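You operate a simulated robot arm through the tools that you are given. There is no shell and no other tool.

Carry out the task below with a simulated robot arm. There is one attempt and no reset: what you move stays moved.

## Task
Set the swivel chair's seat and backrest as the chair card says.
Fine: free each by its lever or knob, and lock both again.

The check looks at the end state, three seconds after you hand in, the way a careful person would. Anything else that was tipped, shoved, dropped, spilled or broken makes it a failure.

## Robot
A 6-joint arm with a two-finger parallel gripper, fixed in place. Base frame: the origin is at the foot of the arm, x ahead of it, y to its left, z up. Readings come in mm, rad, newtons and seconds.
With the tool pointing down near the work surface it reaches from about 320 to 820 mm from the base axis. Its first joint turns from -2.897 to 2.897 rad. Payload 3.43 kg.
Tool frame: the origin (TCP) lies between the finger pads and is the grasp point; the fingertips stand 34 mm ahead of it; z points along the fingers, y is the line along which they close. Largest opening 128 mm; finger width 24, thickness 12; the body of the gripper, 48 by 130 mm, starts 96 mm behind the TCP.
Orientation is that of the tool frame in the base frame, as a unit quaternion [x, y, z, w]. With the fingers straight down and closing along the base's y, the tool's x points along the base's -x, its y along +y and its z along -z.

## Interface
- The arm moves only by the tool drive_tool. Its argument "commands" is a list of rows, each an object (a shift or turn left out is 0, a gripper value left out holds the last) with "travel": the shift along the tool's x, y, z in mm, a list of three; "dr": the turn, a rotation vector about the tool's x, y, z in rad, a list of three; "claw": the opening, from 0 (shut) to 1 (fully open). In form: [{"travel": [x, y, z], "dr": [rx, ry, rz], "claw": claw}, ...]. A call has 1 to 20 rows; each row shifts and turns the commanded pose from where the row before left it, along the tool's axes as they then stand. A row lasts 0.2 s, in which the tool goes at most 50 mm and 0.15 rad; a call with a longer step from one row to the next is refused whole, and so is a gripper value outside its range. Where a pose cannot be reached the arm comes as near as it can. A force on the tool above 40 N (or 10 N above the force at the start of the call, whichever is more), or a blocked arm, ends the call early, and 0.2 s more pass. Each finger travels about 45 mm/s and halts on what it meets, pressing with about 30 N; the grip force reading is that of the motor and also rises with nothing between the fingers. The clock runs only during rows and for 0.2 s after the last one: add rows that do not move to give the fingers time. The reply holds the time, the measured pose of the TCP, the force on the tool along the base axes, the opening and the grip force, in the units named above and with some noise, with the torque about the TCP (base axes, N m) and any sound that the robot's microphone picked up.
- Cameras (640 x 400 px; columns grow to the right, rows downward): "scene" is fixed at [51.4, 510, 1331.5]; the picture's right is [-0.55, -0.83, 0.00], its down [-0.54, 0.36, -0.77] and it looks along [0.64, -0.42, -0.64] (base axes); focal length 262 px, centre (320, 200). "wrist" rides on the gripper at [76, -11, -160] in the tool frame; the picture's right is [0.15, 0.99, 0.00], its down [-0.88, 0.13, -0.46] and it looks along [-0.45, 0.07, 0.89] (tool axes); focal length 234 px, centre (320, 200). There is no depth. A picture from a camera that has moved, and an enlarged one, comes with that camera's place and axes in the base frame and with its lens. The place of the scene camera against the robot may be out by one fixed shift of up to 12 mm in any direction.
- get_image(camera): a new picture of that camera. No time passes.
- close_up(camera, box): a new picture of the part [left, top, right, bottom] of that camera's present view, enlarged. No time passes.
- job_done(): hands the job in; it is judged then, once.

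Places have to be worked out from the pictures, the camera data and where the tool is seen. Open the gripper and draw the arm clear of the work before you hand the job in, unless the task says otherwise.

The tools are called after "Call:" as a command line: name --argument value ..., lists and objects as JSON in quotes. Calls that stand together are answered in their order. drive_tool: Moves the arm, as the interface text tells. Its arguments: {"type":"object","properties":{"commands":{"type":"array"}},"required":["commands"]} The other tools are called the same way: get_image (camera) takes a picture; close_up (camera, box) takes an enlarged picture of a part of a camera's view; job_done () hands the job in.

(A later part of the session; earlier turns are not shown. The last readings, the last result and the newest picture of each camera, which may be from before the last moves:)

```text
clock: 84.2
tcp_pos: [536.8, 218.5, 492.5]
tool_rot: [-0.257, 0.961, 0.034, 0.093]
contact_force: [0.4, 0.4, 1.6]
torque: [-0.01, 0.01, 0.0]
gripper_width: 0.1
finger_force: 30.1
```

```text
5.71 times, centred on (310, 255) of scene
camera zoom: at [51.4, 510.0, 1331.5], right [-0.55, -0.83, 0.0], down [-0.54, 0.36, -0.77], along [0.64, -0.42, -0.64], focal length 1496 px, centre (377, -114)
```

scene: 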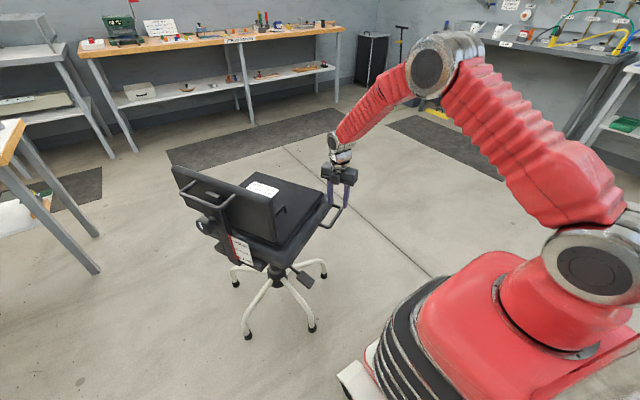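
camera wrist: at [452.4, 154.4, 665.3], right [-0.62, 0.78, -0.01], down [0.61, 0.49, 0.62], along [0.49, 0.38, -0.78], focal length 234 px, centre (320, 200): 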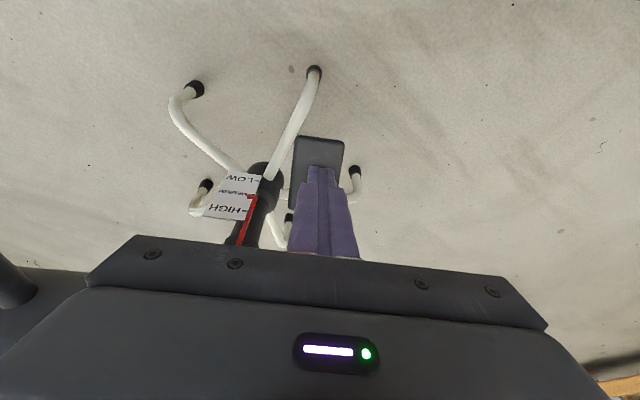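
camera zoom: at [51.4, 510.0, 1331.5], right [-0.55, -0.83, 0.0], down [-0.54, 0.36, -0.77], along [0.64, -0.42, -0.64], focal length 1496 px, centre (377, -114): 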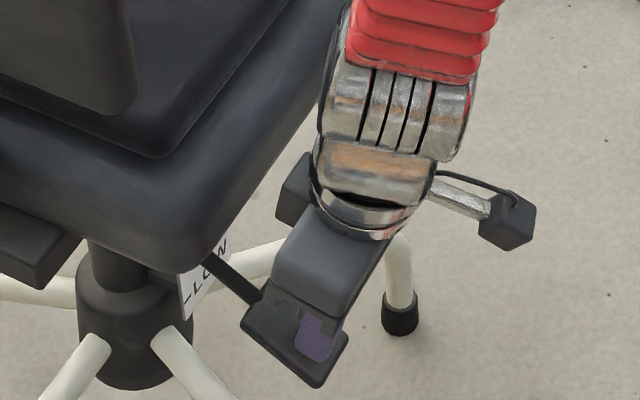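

The lever is near its lower stop; the pointer shows well in this view. I press on to take the seat down with it, checking the pointer.

Call:
drive_tool --commands '[{"travel": [0.8, 0, 4]}, {"travel": [0.8, 0, 4]}, {"travel": [0.8, 0, 4]}, {"travel": [0.6, 0, 3]}]'

Call:
close_up --camera "wrist" --box '[190, 150, 350, 260]'

Call:
close_up --camera "scene" --box '[270, 220, 350, 290]'

```text
clock: 85.2
tcp_pos: [537.1, 218.7, 476.4]
tool_rot: [-0.257, 0.961, 0.035, 0.092]
contact_force: [-2.1, -4.1, 5.8]
torque: [-0.06, 0.0, -0.08]
gripper_width: 0.1
finger_force: 29.9
```

```text
3.64 times, centred on (270, 205) of wrist
camera zoom: at [452.2, 154.2, 618.1], right [-0.62, 0.79, -0.01], down [0.61, 0.49, 0.62], along [0.49, 0.38, -0.78], focal length 852 px, centre (502, 182)
```

zoom: 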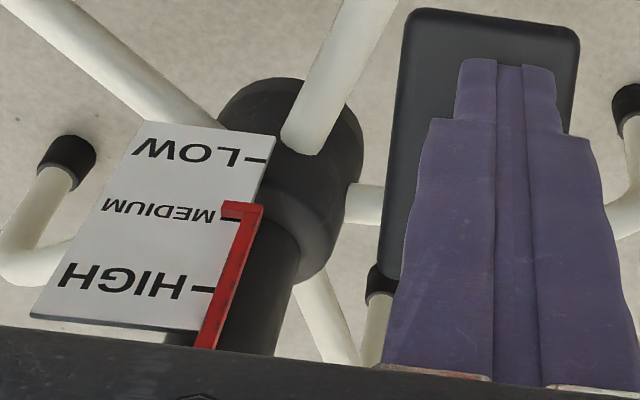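

```text
5.71 times, centred on (310, 255) of scene
camera zoom: at [51.4, 510.0, 1331.5], right [-0.55, -0.83, 0.0], down [-0.54, 0.36, -0.77], along [0.64, -0.42, -0.64], focal length 1496 px, centre (377, -114)
```

zoom: 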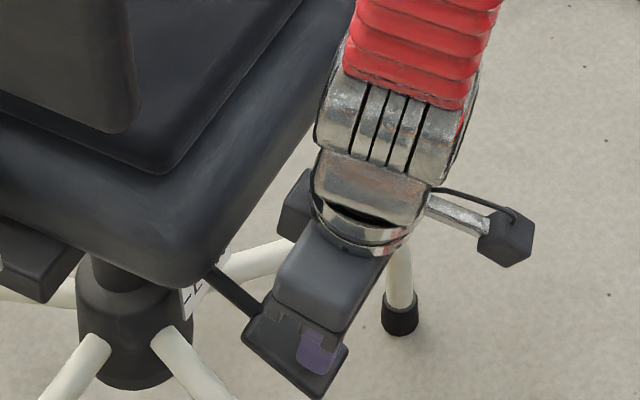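

The seat came down about 13 mm and is now about at MEDIUM. Expecting it to creep up again on locking, I take it some 8 mm lower first.

Call:
drive_tool --commands '[{"travel": [0.6, 0, 3]}, {"travel": [0.6, 0, 3]}, {"travel": [0.4, 0, 2]}]'

Call:
close_up --camera "wrist" --box '[190, 150, 350, 260]'

Call:
close_up --camera "wrist" --box '[220, 190, 270, 225]'

Call:
close_up --camera "scene" --box '[270, 220, 350, 290]'

```text
clock: 86.0
tcp_pos: [536.3, 220.2, 468.1]
tool_rot: [-0.257, 0.961, 0.036, 0.093]
contact_force: [-4.3, -2.4, 5.8]
torque: [0.0, 0.06, 0.04]
gripper_width: 0.0
finger_force: 30.0
```

```text
3.64 times, centred on (270, 205) of wrist
camera zoom: at [451.9, 154.6, 610.2], right [-0.62, 0.78, -0.01], down [0.61, 0.49, 0.62], along [0.49, 0.38, -0.78], focal length 852 px, centre (502, 182)
```

zoom: 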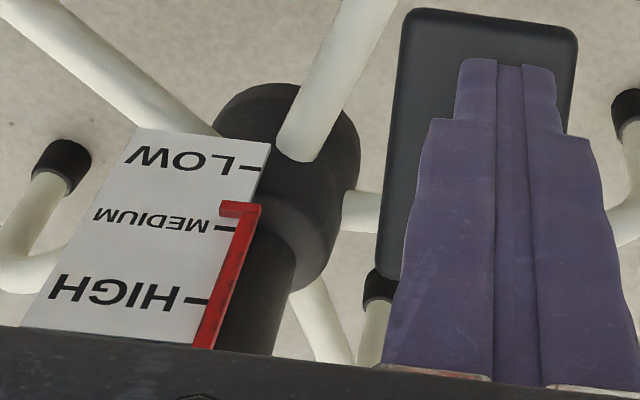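

```text
11.43 times, centred on (245, 208) of wrist
camera zoom: at [451.9, 154.6, 610.2], right [-0.62, 0.78, -0.01], down [0.61, 0.49, 0.62], along [0.49, 0.38, -0.78], focal length 2676 px, centre (1177, 114)
```

zoom: 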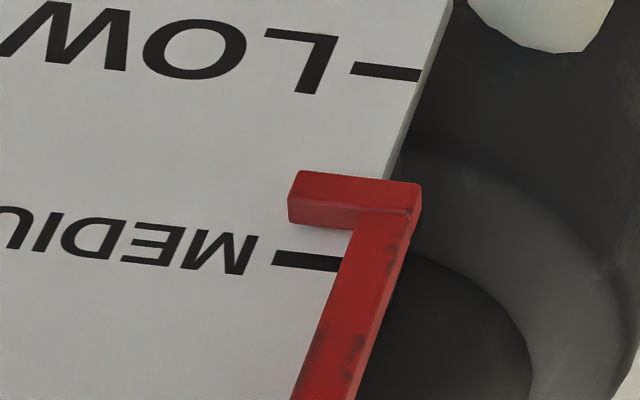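

```text
5.71 times, centred on (310, 255) of scene
camera zoom: at [51.4, 510.0, 1331.5], right [-0.55, -0.83, 0.0], down [-0.54, 0.36, -0.77], along [0.64, -0.42, -0.64], focal length 1496 px, centre (377, -114)
```

zoom: 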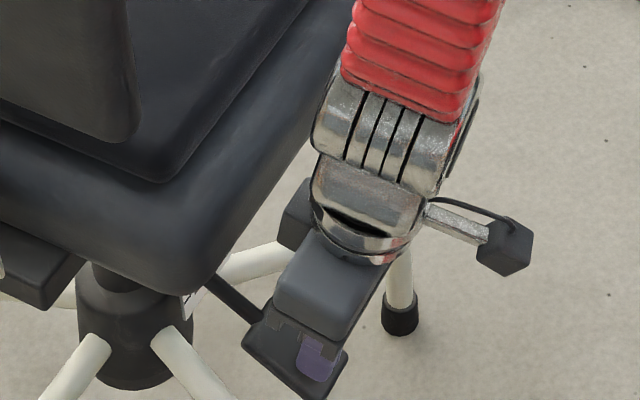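

The seat is now about 12–13 mm below MEDIUM, which offsets the ~11 mm creep seen before. I rise, open the fingers and go to grip the hanging paddle as before (15 mm lower).

Call:
drive_tool --commands '[{"travel": [0, 0, -30]}, {"travel": [0, 0, -30], "claw": 0.65}, {}, {}, {}, {}]'

Call:
get_image --camera "wrist"

Call:
close_up --camera "wrist" --box '[190, 150, 350, 260]'

```text
clock: 87.4
tcp_pos: [527.9, 212.2, 525.4]
tool_rot: [-0.257, 0.961, 0.035, 0.093]
contact_force: [0.2, -0.7, -0.5]
torque: [-0.03, -0.03, 0.01]
gripper_width: 83.3
finger_force: 0.1
```

```text
taken
camera wrist: at [443.5, 148.8, 668.5], right [-0.62, 0.78, -0.01], down [0.61, 0.49, 0.62], along [0.49, 0.38, -0.78], focal length 234 px, centre (320, 200)
```

wrist: 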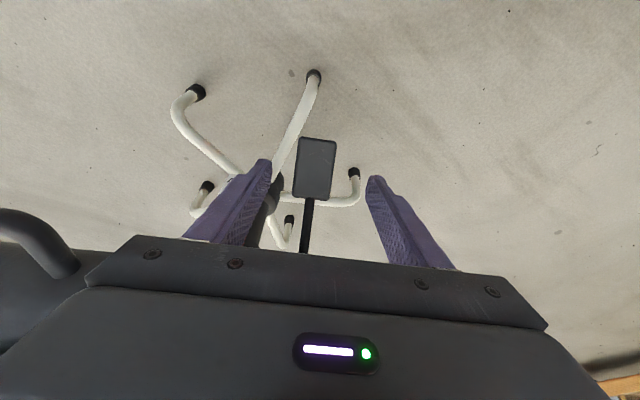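

```text
3.64 times, centred on (270, 205) of wrist
camera zoom: at [443.5, 148.8, 668.5], right [-0.62, 0.78, -0.01], down [0.61, 0.49, 0.62], along [0.49, 0.38, -0.78], focal length 852 px, centre (502, 182)
```

zoom: 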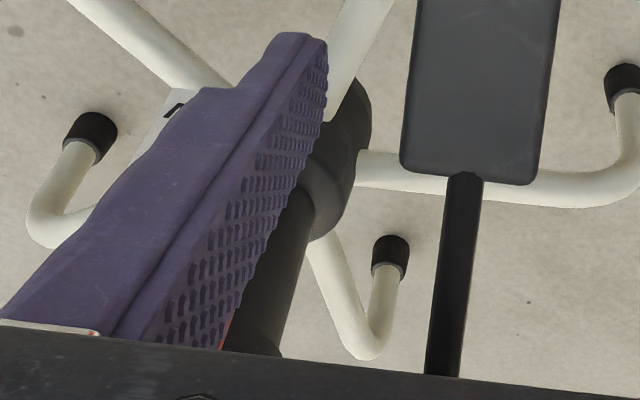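

I descend to the paddle and part-close.

Call:
drive_tool --commands '[{"travel": [-0.9, -0.2, 25.5]}, {"travel": [-0.9, -0.2, 25.5]}, {"travel": [-0.9, -0.2, 25.5]}, {"travel": [-0.9, -0.2, 25.5], "claw": 0.45}, {}, {}]'

Call:
get_image --camera "wrist"

Call:
close_up --camera "scene" --box '[270, 220, 350, 290]'

```text
clock: 88.8
tcp_pos: [547.4, 226.5, 427.1]
tool_rot: [-0.258, 0.961, 0.035, 0.093]
contact_force: [1.1, 0.3, -0.2]
torque: [0.02, -0.01, 0.0]
gripper_width: 57.4
finger_force: 0.1
```

```text
taken
camera wrist: at [462.8, 161.6, 568.5], right [-0.62, 0.78, -0.01], down [0.61, 0.49, 0.62], along [0.49, 0.38, -0.78], focal length 234 px, centre (320, 200)
```

wrist: 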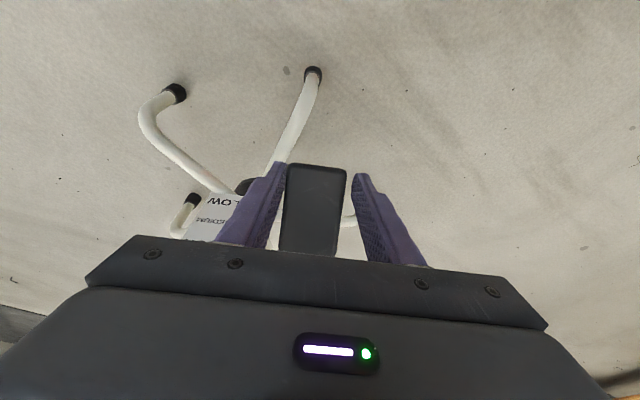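

```text
5.71 times, centred on (310, 255) of scene
camera zoom: at [51.4, 510.0, 1331.5], right [-0.55, -0.83, 0.0], down [-0.54, 0.36, -0.77], along [0.64, -0.42, -0.64], focal length 1496 px, centre (377, -114)
```

zoom: 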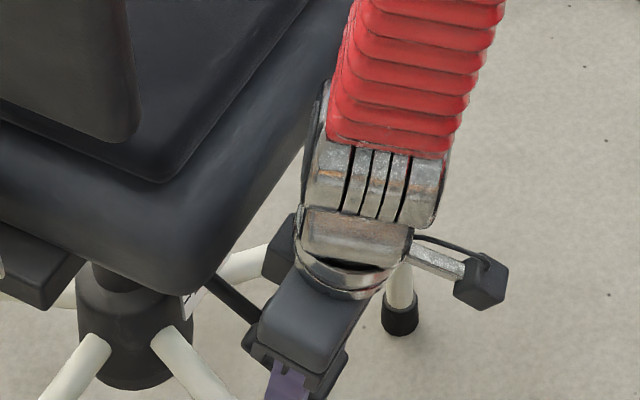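

Centred within about 2–3 mm; I correct this and grip.

Call:
drive_tool --commands '[{"travel": [0, -2.8, 0], "claw": 0.25}, {}, {}, {}]'

Call:
close_up --camera "wrist" --box '[180, 140, 380, 260]'

Call:
close_up --camera "scene" --box '[200, 200, 300, 290]'

```text
clock: 89.8
tcp_pos: [548.9, 222.1, 427.0]
tool_rot: [-0.258, 0.961, 0.035, 0.092]
contact_force: [5.5, -4.4, 0.1]
torque: [-0.82, 0.01, -0.02]
gripper_width: 44.6
finger_force: 29.4
```

```text
3.20 times, centred on (280, 200) of wrist
camera zoom: at [464.4, 158.8, 568.7], right [-0.62, 0.78, -0.01], down [0.61, 0.49, 0.62], along [0.49, 0.38, -0.78], focal length 749 px, centre (448, 200)
```

zoom: 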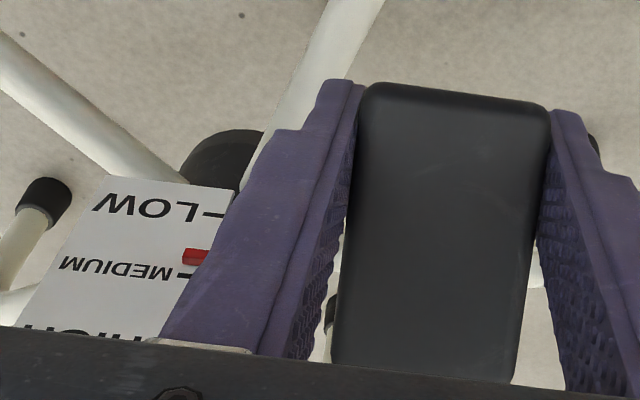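

```text
4.44 times, centred on (250, 245) of scene
camera zoom: at [51.4, 510.0, 1331.5], right [-0.55, -0.83, 0.0], down [-0.54, 0.36, -0.77], along [0.64, -0.42, -0.64], focal length 1164 px, centre (631, 0)
```

zoom: 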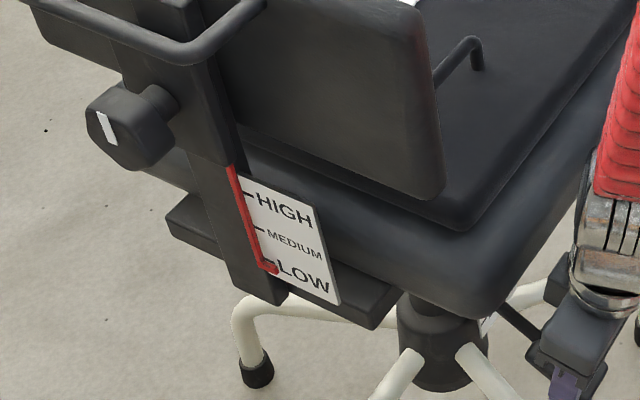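

The pointer is visible beside the finger (below the MEDIUM tick). I raise the paddle along the arc, first part.

Call:
drive_tool --commands '[{"travel": [1.03, 0, -3.17]}, {"travel": [1.03, 0, -3.17]}, {"travel": [1.03, 0, -3.17]}, {"travel": [1.03, 0, -3.17]}, {"travel": [1.03, 0, -3.17]}, {"travel": [1.03, 0, -3.17]}, {"travel": [1.03, 0, -3.17]}, {"travel": [0.54, 0, -2.94]}, {"travel": [0.54, 0, -2.94]}, {"travel": [0.54, 0, -2.94]}, {"travel": [0.54, 0, -2.94]}]'

Call:
close_up --camera "wrist" --box '[180, 140, 380, 260]'

Call:
close_up --camera "scene" --box '[200, 200, 300, 290]'

```text
clock: 92.2
tcp_pos: [533.2, 212.8, 459.8]
tool_rot: [-0.257, 0.961, 0.034, 0.092]
contact_force: [1.6, 4.6, -0.3]
torque: [-0.6, 0.64, -0.08]
gripper_width: 44.9
finger_force: 30.6
```

```text
3.20 times, centred on (280, 200) of wrist
camera zoom: at [449.7, 149.5, 600.8], right [-0.62, 0.78, -0.01], down [0.61, 0.49, 0.62], along [0.49, 0.38, -0.78], focal length 749 px, centre (448, 200)
```

zoom: 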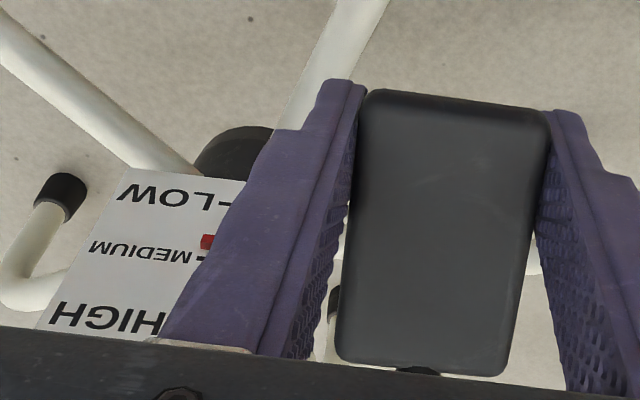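

```text
4.44 times, centred on (250, 245) of scene
camera zoom: at [51.4, 510.0, 1331.5], right [-0.55, -0.83, 0.0], down [-0.54, 0.36, -0.77], along [0.64, -0.42, -0.64], focal length 1164 px, centre (631, 0)
```

zoom: 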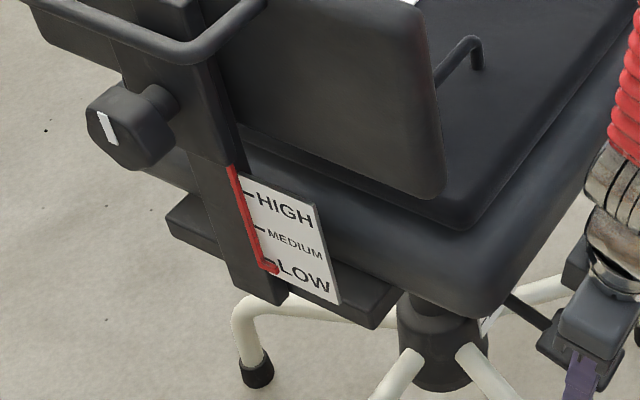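

No creep so far (scene and pointer unchanged). I continue.

Call:
drive_tool --commands '[{"travel": [0.54, 0, -2.94]}, {"travel": [0.54, 0, -2.94]}, {"travel": [0.54, 0, -2.94]}, {"travel": [0.16, 0, -3]}, {"travel": [0.16, 0, -3]}, {"travel": [0.16, 0, -3]}, {"travel": [0.16, 0, -3]}]'

Call:
close_up --camera "wrist" --box '[180, 140, 380, 260]'

Call:
close_up --camera "scene" --box '[200, 200, 300, 290]'

```text
clock: 93.8
tcp_pos: [529.0, 210.7, 479.8]
tool_rot: [-0.257, 0.961, 0.035, 0.091]
contact_force: [-8.0, -0.8, -0.2]
torque: [-0.61, 0.66, -0.32]
gripper_width: 44.8
finger_force: 30.2
```

```text
3.20 times, centred on (280, 200) of wrist
camera zoom: at [445.0, 146.4, 621.0], right [-0.62, 0.78, -0.01], down [0.61, 0.49, 0.62], along [0.49, 0.38, -0.78], focal length 749 px, centre (448, 200)
```

zoom: 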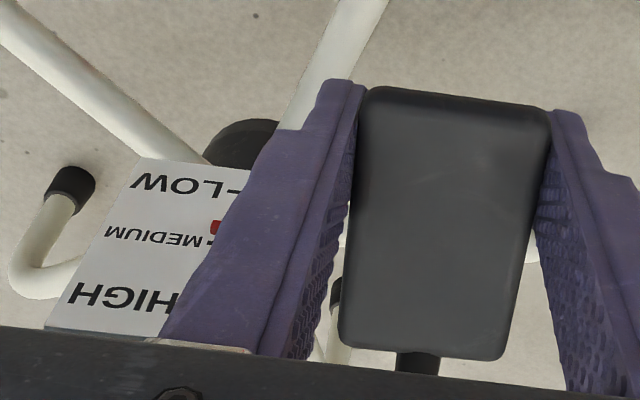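

```text
4.44 times, centred on (250, 245) of scene
camera zoom: at [51.4, 510.0, 1331.5], right [-0.55, -0.83, 0.0], down [-0.54, 0.36, -0.77], along [0.64, -0.42, -0.64], focal length 1164 px, centre (631, 0)
```

zoom: 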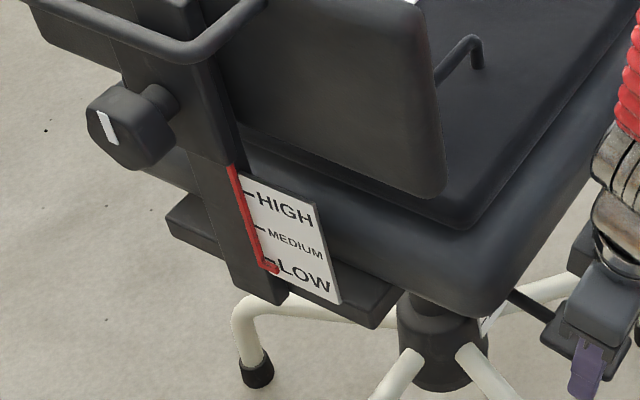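

Still no creep. I continue in smaller parts.

Call:
drive_tool --commands '[{"travel": [0.16, 0, -3]}, {"travel": [0.16, 0, -3]}, {"travel": [0.1, 0, -3]}, {"travel": [0, 0, -3]}, {"travel": [-0.1, 0, -3]}, {"travel": [-0.23, 0, -3]}]'

Call:
close_up --camera "wrist" --box '[180, 140, 380, 260]'

Call:
close_up --camera "scene" --box '[200, 200, 300, 290]'

```text
clock: 95.2
tcp_pos: [526.1, 207.9, 497.5]
tool_rot: [-0.258, 0.961, 0.034, 0.093]
contact_force: [-0.4, 1.0, -0.6]
torque: [-0.57, 0.72, -0.35]
gripper_width: 44.9
finger_force: 30.4
```

```text
3.20 times, centred on (280, 200) of wrist
camera zoom: at [442.4, 144.3, 638.6], right [-0.62, 0.78, -0.01], down [0.61, 0.49, 0.62], along [0.49, 0.38, -0.78], focal length 749 px, centre (448, 200)
```

zoom: 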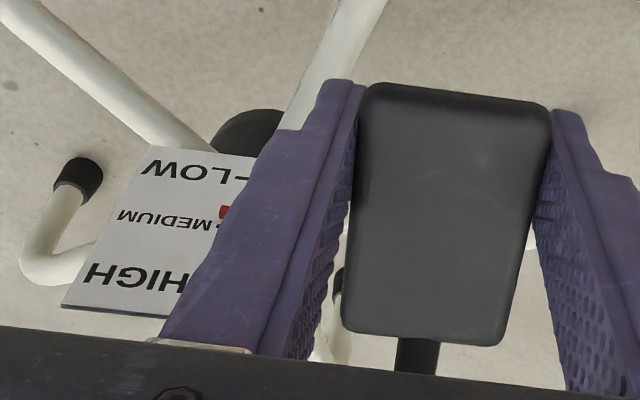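

```text
4.44 times, centred on (250, 245) of scene
camera zoom: at [51.4, 510.0, 1331.5], right [-0.55, -0.83, 0.0], down [-0.54, 0.36, -0.77], along [0.64, -0.42, -0.64], focal length 1164 px, centre (631, 0)
```

zoom: 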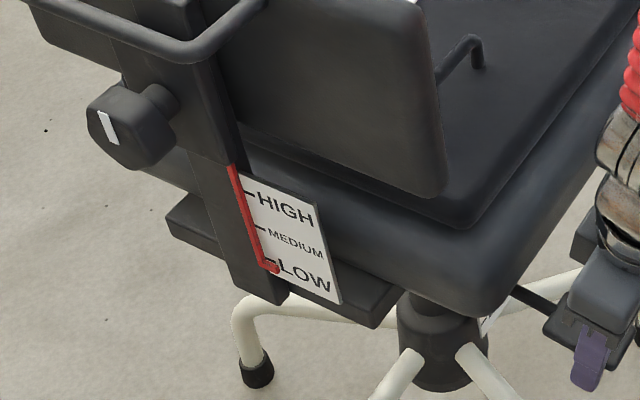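

Still unchanged. Now 2 mm steps with frequent checks, following the paddle slightly inward.

Call:
drive_tool --commands '[{"travel": [-0.2, 0, -2.5]}, {"travel": [-0.2, 0, -2.5]}, {"travel": [-0.3, 0, -2.5]}, {"travel": [-0.3, 0, -2.5]}]'

Call:
close_up --camera "wrist" --box '[180, 140, 380, 260]'

Call:
close_up --camera "scene" --box '[200, 200, 300, 290]'

```text
clock: 96.2
tcp_pos: [525.9, 207.0, 506.4]
tool_rot: [-0.256, 0.961, 0.034, 0.093]
contact_force: [0.8, -1.9, 0.8]
torque: [-0.71, 0.7, -0.53]
gripper_width: 44.9
finger_force: 30.1
```

```text
3.20 times, centred on (280, 200) of wrist
camera zoom: at [441.4, 143.8, 648.5], right [-0.62, 0.78, -0.01], down [0.61, 0.49, 0.62], along [0.49, 0.38, -0.78], focal length 749 px, centre (448, 200)
```

zoom: 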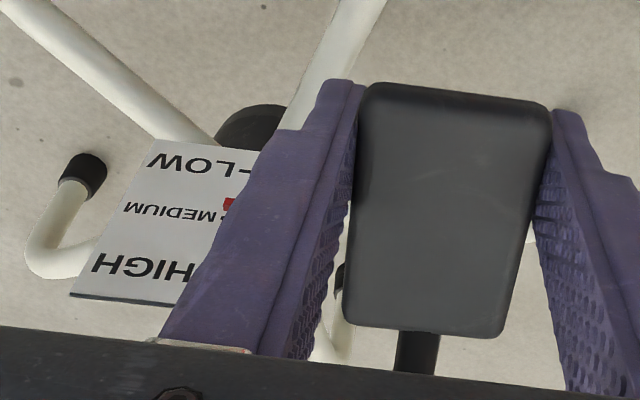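

```text
4.44 times, centred on (250, 245) of scene
camera zoom: at [51.4, 510.0, 1331.5], right [-0.55, -0.83, 0.0], down [-0.54, 0.36, -0.77], along [0.64, -0.42, -0.64], focal length 1164 px, centre (631, 0)
```

zoom: 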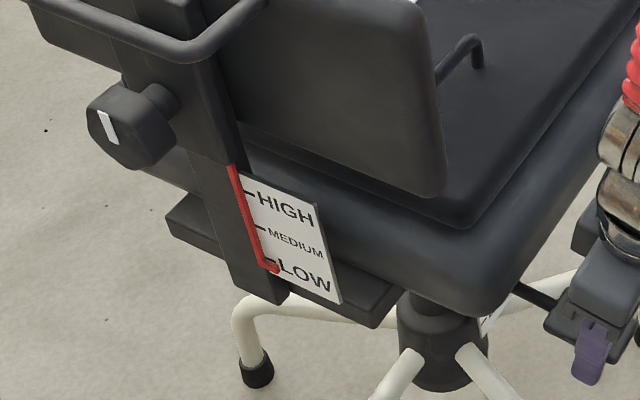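

Seat steady. Next 8 mm.

Call:
drive_tool --commands '[{"travel": [-0.3, 0, -2]}, {"travel": [-0.3, 0, -2]}, {"travel": [-0.3, 0, -2]}, {"travel": [-0.3, 0, -2]}]'

Call:
close_up --camera "wrist" --box '[180, 140, 380, 260]'

Call:
close_up --camera "scene" --box '[200, 200, 300, 290]'

```text
clock: 97.2
tcp_pos: [524.7, 207.4, 515.2]
tool_rot: [-0.256, 0.962, 0.035, 0.092]
contact_force: [-0.7, -5.7, -0.4]
torque: [-0.62, 0.69, -0.92]
gripper_width: 45.1
finger_force: 30.3
```

```text
3.20 times, centred on (280, 200) of wrist
camera zoom: at [441.0, 143.7, 656.6], right [-0.62, 0.78, -0.01], down [0.61, 0.49, 0.62], along [0.49, 0.38, -0.78], focal length 749 px, centre (448, 200)
```

zoom: 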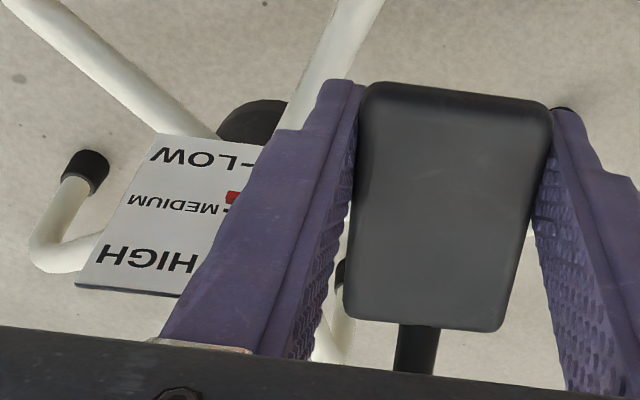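

```text
4.44 times, centred on (250, 245) of scene
camera zoom: at [51.4, 510.0, 1331.5], right [-0.55, -0.83, 0.0], down [-0.54, 0.36, -0.77], along [0.64, -0.42, -0.64], focal length 1164 px, centre (631, 0)
```

zoom: 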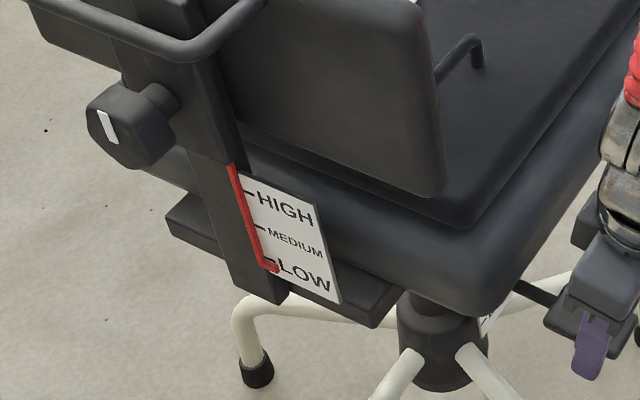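

Seat still steady; the paddle is nearly level. Next 6 mm.

Call:
drive_tool --commands '[{"travel": [-0.4, 0, -2]}, {"travel": [-0.4, 0, -2]}, {"travel": [-0.4, 0, -2]}]'

Call:
close_up --camera "wrist" --box '[180, 140, 380, 260]'

Call:
close_up --camera "scene" --box '[200, 200, 300, 290]'

```text
clock: 98.0
tcp_pos: [524.5, 206.9, 521.1]
tool_rot: [-0.258, 0.961, 0.035, 0.091]
contact_force: [-3.4, 2.1, -0.1]
torque: [-0.51, 0.7, -0.63]
gripper_width: 44.6
finger_force: 30.0
```

```text
3.20 times, centred on (280, 200) of wrist
camera zoom: at [441.1, 143.3, 662.6], right [-0.62, 0.78, -0.01], down [0.61, 0.49, 0.62], along [0.49, 0.38, -0.78], focal length 749 px, centre (448, 200)
```

zoom: 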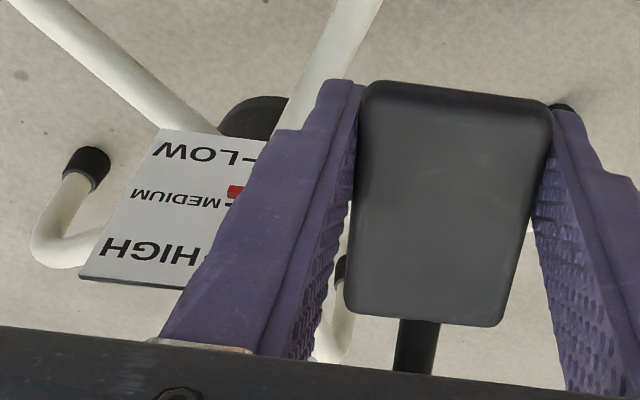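

```text
4.44 times, centred on (250, 245) of scene
camera zoom: at [51.4, 510.0, 1331.5], right [-0.55, -0.83, 0.0], down [-0.54, 0.36, -0.77], along [0.64, -0.42, -0.64], focal length 1164 px, centre (631, 0)
```

zoom: 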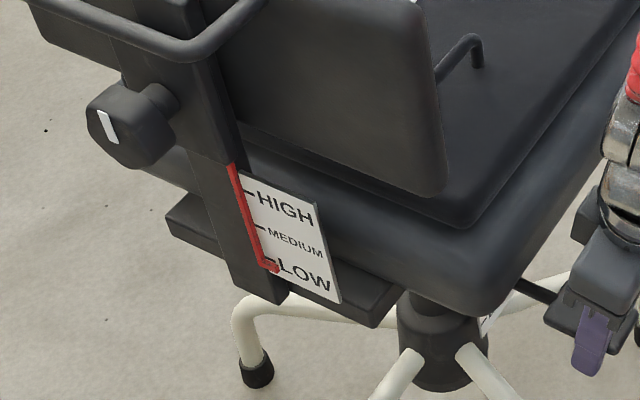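

Still steady and close to level. I go on 2 mm at a time, watching whether the seat moves or the fingers slip.

Call:
drive_tool --commands '[{"travel": [-0.4, 0, -2]}, {"travel": [-0.4, 0, -2]}]'

Call:
close_up --camera "wrist" --box '[180, 140, 380, 260]'

Call:
close_up --camera "scene" --box '[200, 200, 300, 290]'

```text
clock: 98.6
tcp_pos: [525.5, 207.9, 525.8]
tool_rot: [-0.256, 0.962, 0.034, 0.092]
contact_force: [-2.9, -3.5, 0.3]
torque: [-0.55, 0.68, -0.79]
gripper_width: 44.6
finger_force: 29.9
```

```text
3.20 times, centred on (280, 200) of wrist
camera zoom: at [440.9, 143.3, 666.5], right [-0.62, 0.78, -0.01], down [0.61, 0.49, 0.62], along [0.49, 0.38, -0.78], focal length 749 px, centre (448, 200)
```

zoom: 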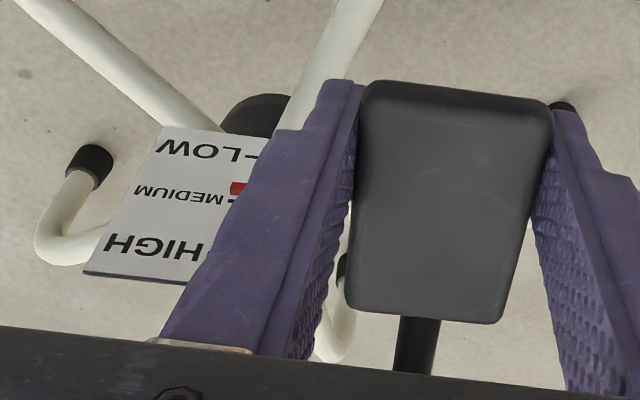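

```text
4.44 times, centred on (250, 245) of scene
camera zoom: at [51.4, 510.0, 1331.5], right [-0.55, -0.83, 0.0], down [-0.54, 0.36, -0.77], along [0.64, -0.42, -0.64], focal length 1164 px, centre (631, 0)
```

zoom: 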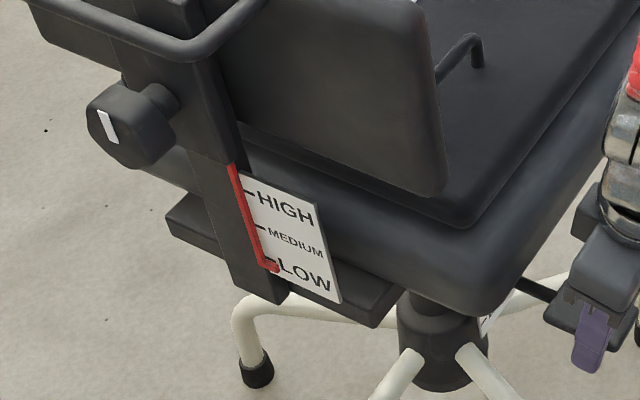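

No seat motion yet. Two more steps.

Call:
drive_tool --commands '[{"travel": [-0.4, 0, -2]}, {"travel": [-0.4, 0, -2]}]'

Call:
close_up --camera "wrist" --box '[180, 140, 380, 260]'

Call:
close_up --camera "scene" --box '[200, 200, 300, 290]'

```text
clock: 99.2
tcp_pos: [525.9, 208.3, 529.7]
tool_rot: [-0.258, 0.961, 0.035, 0.093]
contact_force: [-4.4, -4.7, 0.4]
torque: [-0.67, 0.64, -0.94]
gripper_width: 44.5
finger_force: 29.9
```

```text
3.20 times, centred on (280, 200) of wrist
camera zoom: at [441.1, 143.4, 670.4], right [-0.62, 0.78, -0.01], down [0.61, 0.49, 0.62], along [0.49, 0.38, -0.78], focal length 749 px, centre (448, 200)
```

zoom: 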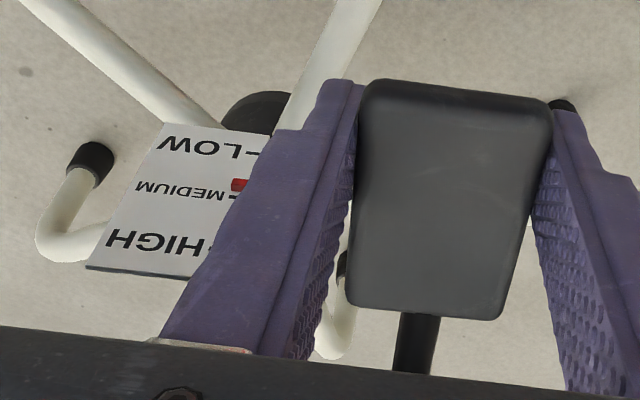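

```text
4.44 times, centred on (250, 245) of scene
camera zoom: at [51.4, 510.0, 1331.5], right [-0.55, -0.83, 0.0], down [-0.54, 0.36, -0.77], along [0.64, -0.42, -0.64], focal length 1164 px, centre (631, 0)
```

zoom: 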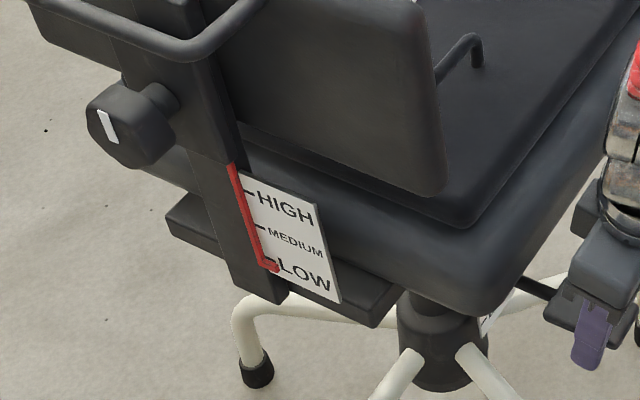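

I look closely at the pointer here for reference before the last bit.

Call:
close_up --camera "wrist" --box '[205, 165, 275, 220]'

Call:
close_up --camera "scene" --box '[270, 220, 350, 290]'

```text
7.27 times, centred on (240, 192) of wrist
camera zoom: at [441.1, 143.4, 670.4], right [-0.62, 0.78, -0.01], down [0.61, 0.49, 0.62], along [0.49, 0.38, -0.78], focal length 1703 px, centre (902, 254)
```

zoom: 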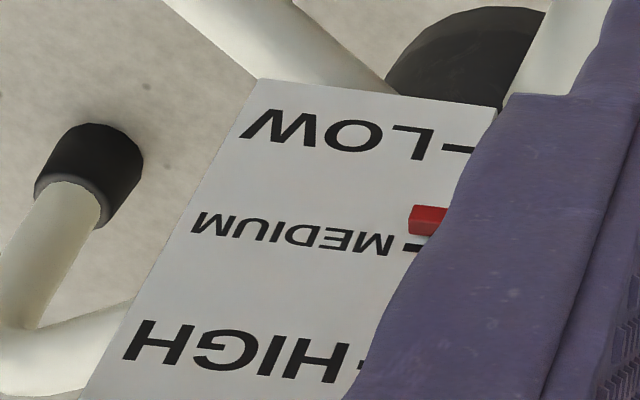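

```text
5.71 times, centred on (310, 255) of scene
camera zoom: at [51.4, 510.0, 1331.5], right [-0.55, -0.83, 0.0], down [-0.54, 0.36, -0.77], along [0.64, -0.42, -0.64], focal length 1496 px, centre (377, -114)
```

zoom: 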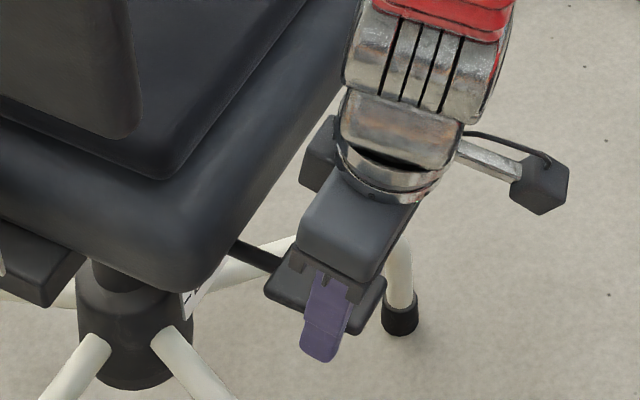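

The seat is at about −10 mm, paddle a few degrees short of level. I continue 2 mm at a time.

Call:
drive_tool --commands '[{"travel": [-0.4, 0, -2]}, {"travel": [-0.4, 0, -2]}]'

Call:
close_up --camera "wrist" --box '[205, 165, 275, 220]'

Call:
close_up --camera "wrist" --box '[180, 140, 380, 260]'

Call:
close_up --camera "scene" --box '[270, 220, 350, 290]'

```text
clock: 99.8
tcp_pos: [524.5, 208.2, 533.3]
tool_rot: [-0.258, 0.961, 0.035, 0.092]
contact_force: [1.5, -0.2, 0.5]
torque: [-0.31, -0.11, -0.71]
gripper_width: 44.8
finger_force: 30.3
```

```text
7.27 times, centred on (240, 192) of wrist
camera zoom: at [441.1, 143.0, 674.4], right [-0.62, 0.78, -0.01], down [0.61, 0.49, 0.62], along [0.49, 0.38, -0.78], focal length 1703 px, centre (902, 254)
```

zoom: 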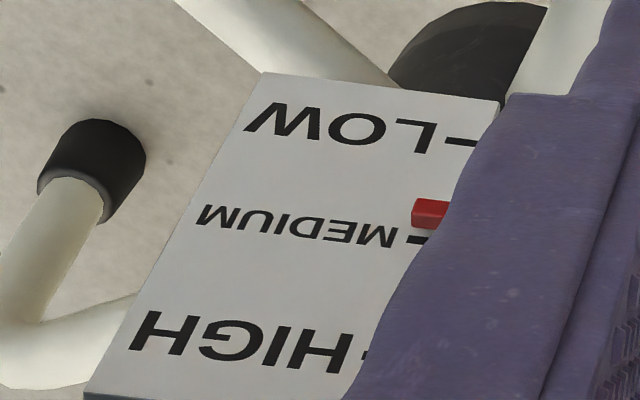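

```text
3.20 times, centred on (280, 200) of wrist
camera zoom: at [441.1, 143.0, 674.4], right [-0.62, 0.78, -0.01], down [0.61, 0.49, 0.62], along [0.49, 0.38, -0.78], focal length 749 px, centre (448, 200)
```

zoom: 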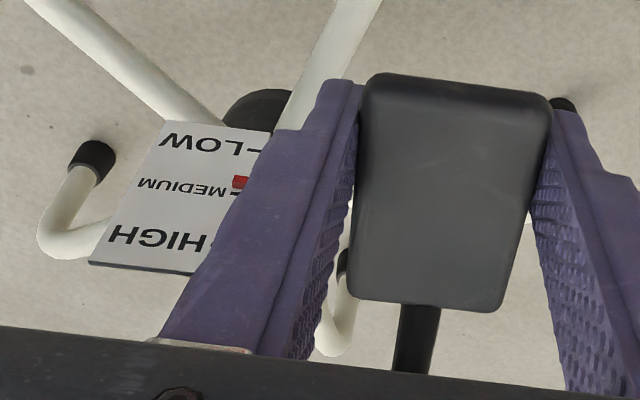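

```text
5.71 times, centred on (310, 255) of scene
camera zoom: at [51.4, 510.0, 1331.5], right [-0.55, -0.83, 0.0], down [-0.54, 0.36, -0.77], along [0.64, -0.42, -0.64], focal length 1496 px, centre (377, -114)
```

zoom: 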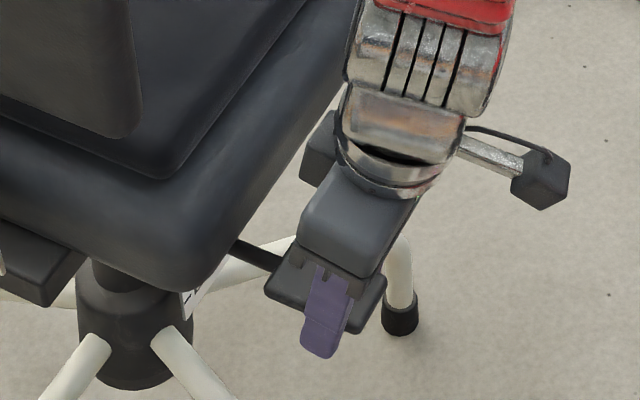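

The fingers now slip, so the lever is at its locked stop, but the seat stayed about 10 mm below MEDIUM (little creep this time). I will free it again, lift the seat ~9 mm, and re-lock the same gentle way. First release and get above the paddle with closed fingers.

Call:
drive_tool --commands '[{"claw": 0.6}, {}, {}, {"travel": [2, 0, -35]}, {"travel": [0, 0, -35], "claw": 0.0}, {}, {}, {}, {}, {}]'

Call:
close_up --camera "wrist" --box '[190, 110, 390, 260]'

Call:
close_up --camera "scene" --box '[270, 220, 350, 290]'

```text
clock: 102.0
tcp_pos: [513.5, 199.0, 603.1]
tool_rot: [-0.257, 0.961, 0.035, 0.093]
contact_force: [0.3, 0.6, 0.4]
torque: [-0.01, 0.01, -0.01]
gripper_width: 0.0
finger_force: 29.7
```

```text
2.67 times, centred on (290, 185) of wrist
camera zoom: at [429.0, 134.3, 744.6], right [-0.62, 0.78, -0.01], down [0.61, 0.49, 0.62], along [0.49, 0.38, -0.78], focal length 624 px, centre (400, 240)
```

zoom: 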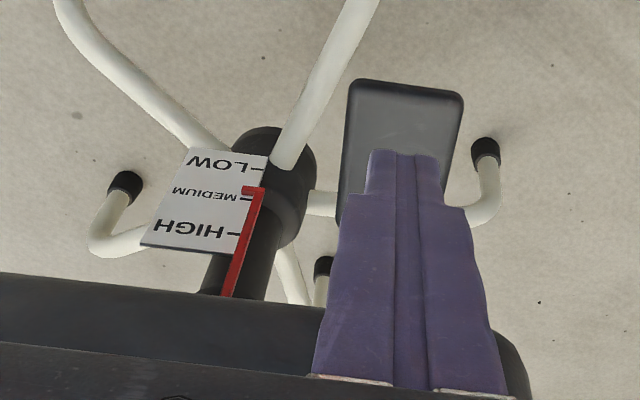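

```text
5.71 times, centred on (310, 255) of scene
camera zoom: at [51.4, 510.0, 1331.5], right [-0.55, -0.83, 0.0], down [-0.54, 0.36, -0.77], along [0.64, -0.42, -0.64], focal length 1496 px, centre (377, -114)
```

zoom: 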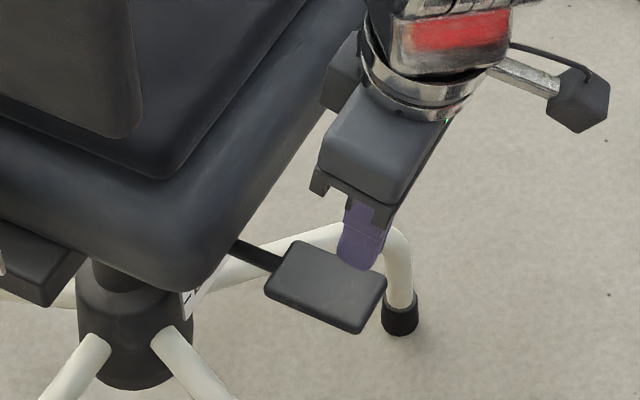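

I take a precise reading of the pointer here.

Call:
close_up --camera "wrist" --box '[255, 165, 305, 200]'

```text
11.43 times, centred on (280, 182) of wrist
camera zoom: at [429.0, 134.3, 744.6], right [-0.62, 0.78, -0.01], down [0.61, 0.49, 0.62], along [0.49, 0.38, -0.78], focal length 2676 px, centre (777, 400)
```

zoom: 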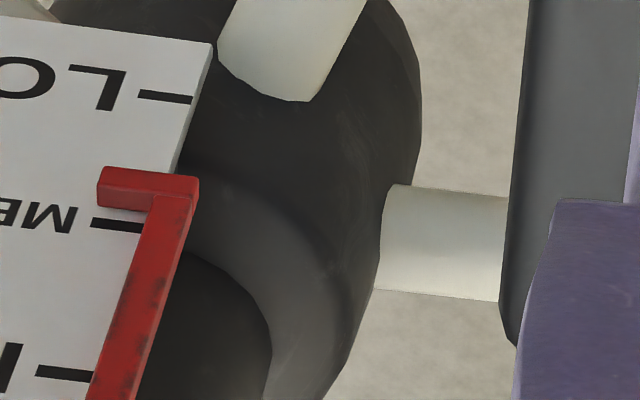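

Seat reads about −9 mm. I shift over the paddle and press the lever down again, stopping just before its lower stop.

Call:
drive_tool --commands '[{"travel": [-11, 0, 0]}, {"travel": [-11, 0, 0]}, {"travel": [1.6, 0, 8]}, {"travel": [1.6, 0, 8]}, {"travel": [1.6, 0, 8]}, {"travel": [1.6, 0, 8]}, {"travel": [0.8, 0, 4]}, {"travel": [0.8, 0, 4]}, {"travel": [0.8, 0, 4]}, {"travel": [0.8, 0, 4]}, {"travel": [0.8, 0, 4]}, {"travel": [0.8, 0, 4]}, {"travel": [0.8, 0, 4]}, {"travel": [0.8, 0, 4]}, {"travel": [0.8, 0, 4]}, {"travel": [0.8, 0, 4]}, {"travel": [0.8, 0, 4]}, {"travel": [0.8, 0, 4]}]'

Call:
get_image --camera "wrist"

Call:
close_up --camera "scene" --box '[270, 220, 350, 290]'

```text
clock: 105.8
tcp_pos: [529.4, 211.0, 524.5]
tool_rot: [-0.258, 0.961, 0.034, 0.093]
contact_force: [1.7, 0.0, 1.0]
torque: [0.02, -0.08, 0.0]
gripper_width: 0.0
finger_force: 29.2
```

```text
taken
camera wrist: at [445.6, 146.7, 665.8], right [-0.62, 0.78, -0.01], down [0.61, 0.49, 0.62], along [0.49, 0.38, -0.78], focal length 234 px, centre (320, 200)
```

wrist: 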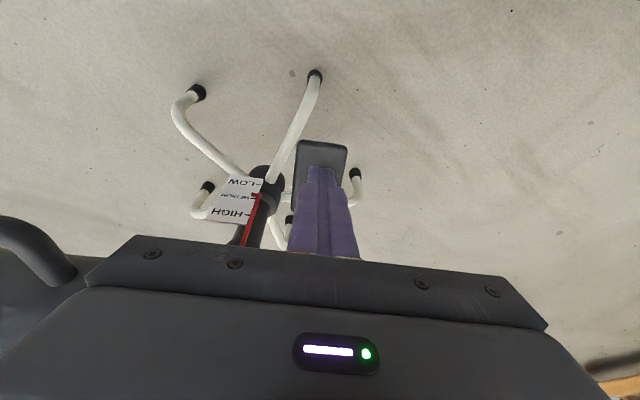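

```text
5.71 times, centred on (310, 255) of scene
camera zoom: at [51.4, 510.0, 1331.5], right [-0.55, -0.83, 0.0], down [-0.54, 0.36, -0.77], along [0.64, -0.42, -0.64], focal length 1496 px, centre (377, -114)
```

zoom: 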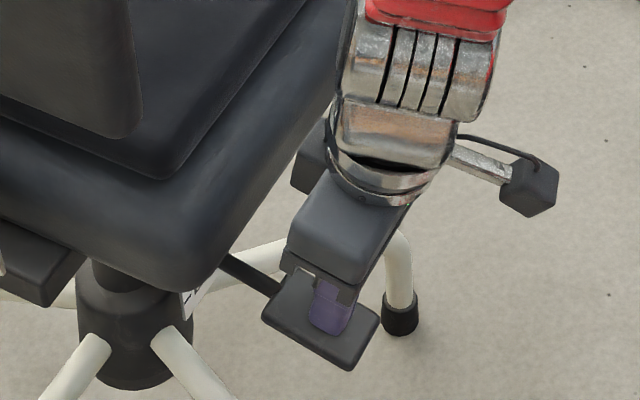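

Following well. I continue down, moving slightly inward along the tool axis.

Call:
drive_tool --commands '[{"travel": [0, 0, 4]}, {"travel": [0, 0, 4]}, {"travel": [0, 0, 4]}, {"travel": [0, 0, 4]}, {"travel": [0, 0, 4]}, {"travel": [0, 0, 4]}, {"travel": [0, 0, 4]}, {"travel": [0.4, 0, 4]}, {"travel": [0.4, 0, 4]}, {"travel": [0.4, 0, 4]}, {"travel": [0.4, 0, 3]}]'

Call:
close_up --camera "wrist" --box '[190, 150, 350, 260]'

Call:
close_up --camera "scene" --box '[270, 220, 350, 290]'

```text
clock: 108.2
tcp_pos: [537.5, 213.9, 481.9]
tool_rot: [-0.257, 0.961, 0.035, 0.093]
contact_force: [0.8, 0.3, 0.6]
torque: [0.03, 0.01, -0.02]
gripper_width: 0.3
finger_force: 29.8
```

```text
3.64 times, centred on (270, 205) of wrist
camera zoom: at [452.1, 150.2, 623.9], right [-0.62, 0.78, -0.01], down [0.61, 0.49, 0.62], along [0.49, 0.38, -0.78], focal length 852 px, centre (502, 182)
```

zoom: 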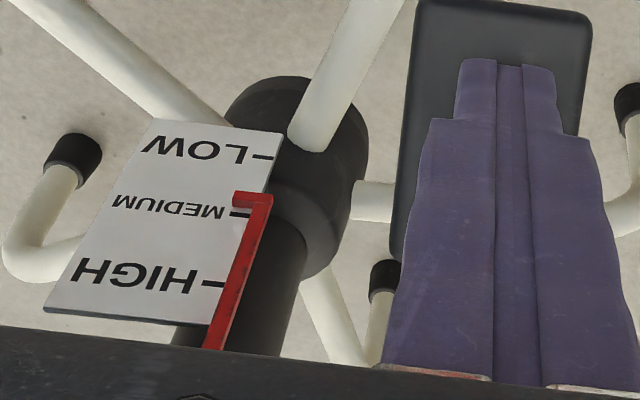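

```text
5.71 times, centred on (310, 255) of scene
camera zoom: at [51.4, 510.0, 1331.5], right [-0.55, -0.83, 0.0], down [-0.54, 0.36, -0.77], along [0.64, -0.42, -0.64], focal length 1496 px, centre (377, -114)
```

zoom: 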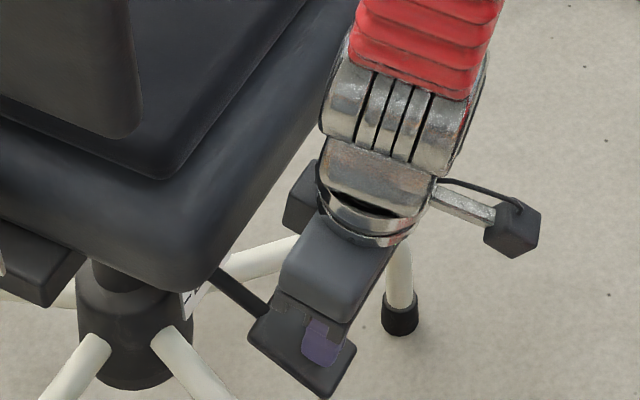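

Almost at the stop. A few more small steps.

Call:
drive_tool --commands '[{"travel": [0.4, 0, 3]}, {"travel": [0.4, 0, 3]}, {"travel": [0.4, 0, 3]}, {"travel": [0.4, 0, 3]}]'

Call:
close_up --camera "wrist" --box '[190, 150, 350, 260]'

Call:
close_up --camera "scene" --box '[270, 220, 350, 290]'

```text
clock: 109.2
tcp_pos: [536.4, 215.0, 470.1]
tool_rot: [-0.257, 0.961, 0.035, 0.092]
contact_force: [-2.4, -1.9, 6.9]
torque: [0.0, -0.02, -0.07]
gripper_width: 0.1
finger_force: 30.0
```

```text
3.64 times, centred on (270, 205) of wrist
camera zoom: at [452.0, 150.6, 611.7], right [-0.62, 0.78, -0.01], down [0.61, 0.49, 0.62], along [0.49, 0.38, -0.78], focal length 852 px, centre (502, 182)
```

zoom: 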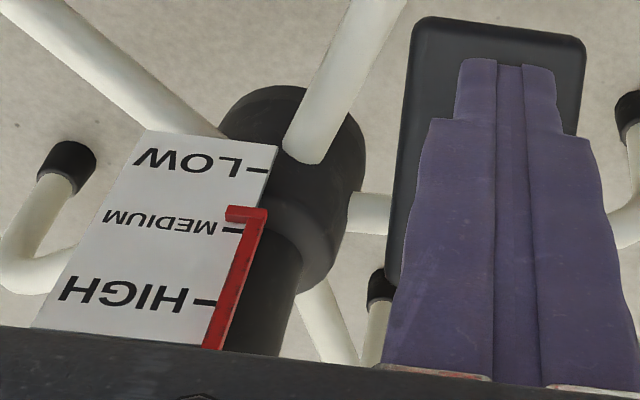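

```text
5.71 times, centred on (310, 255) of scene
camera zoom: at [51.4, 510.0, 1331.5], right [-0.55, -0.83, 0.0], down [-0.54, 0.36, -0.77], along [0.64, -0.42, -0.64], focal length 1496 px, centre (377, -114)
```

zoom: 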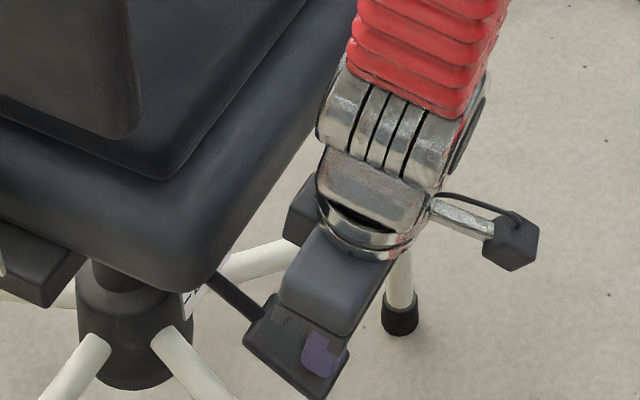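

The lever is down and the seat free (about −11 mm). I withdraw upward, straighten the tool, and go over the side handle's rear leg, which I can grip without turning the wrist.

Call:
drive_tool --commands '[{"travel": [0, 0, -45]}, {"travel": [0, 0, -45]}, {"travel": [0, 0, -45]}, {"travel": [0, 0, -45]}, {"travel": [0, 0, -45], "claw": 0.4}, {"dr": [0.01, 0.098, 0]}, {"dr": [0.01, 0.098, 0]}, {"travel": [0, -43, 0]}, {"travel": [0, -43, 0]}, {"travel": [0, -43, 0]}, {"travel": [0, -42, 0]}, {"travel": [-30, 0, 0]}]'

Call:
get_image --camera "wrist"

Call:
get_image --camera "scene"

```text
clock: 111.8
tcp_pos: [612.0, 55.5, 691.6]
tool_rot: [-0.259, 0.966, 0.0, 0.0]
contact_force: [-0.9, 0.8, -0.2]
torque: [-0.04, -0.02, 0.05]
gripper_width: 51.3
finger_force: 0.0
```

```text
taken
camera wrist: at [553.1, 9.6, 851.8], right [-0.62, 0.78, 0.0], down [0.7, 0.55, 0.46], along [0.36, 0.28, -0.89], focal length 234 px, centre (320, 200)
```

wrist: 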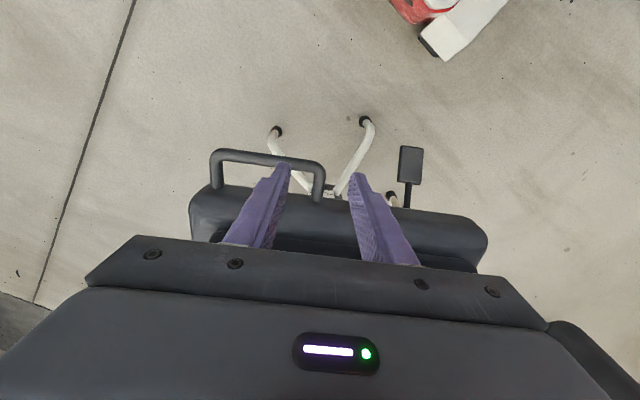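

```text
taken
```

scene: 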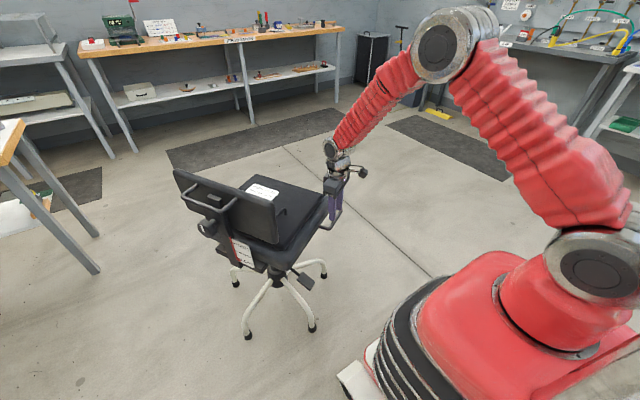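

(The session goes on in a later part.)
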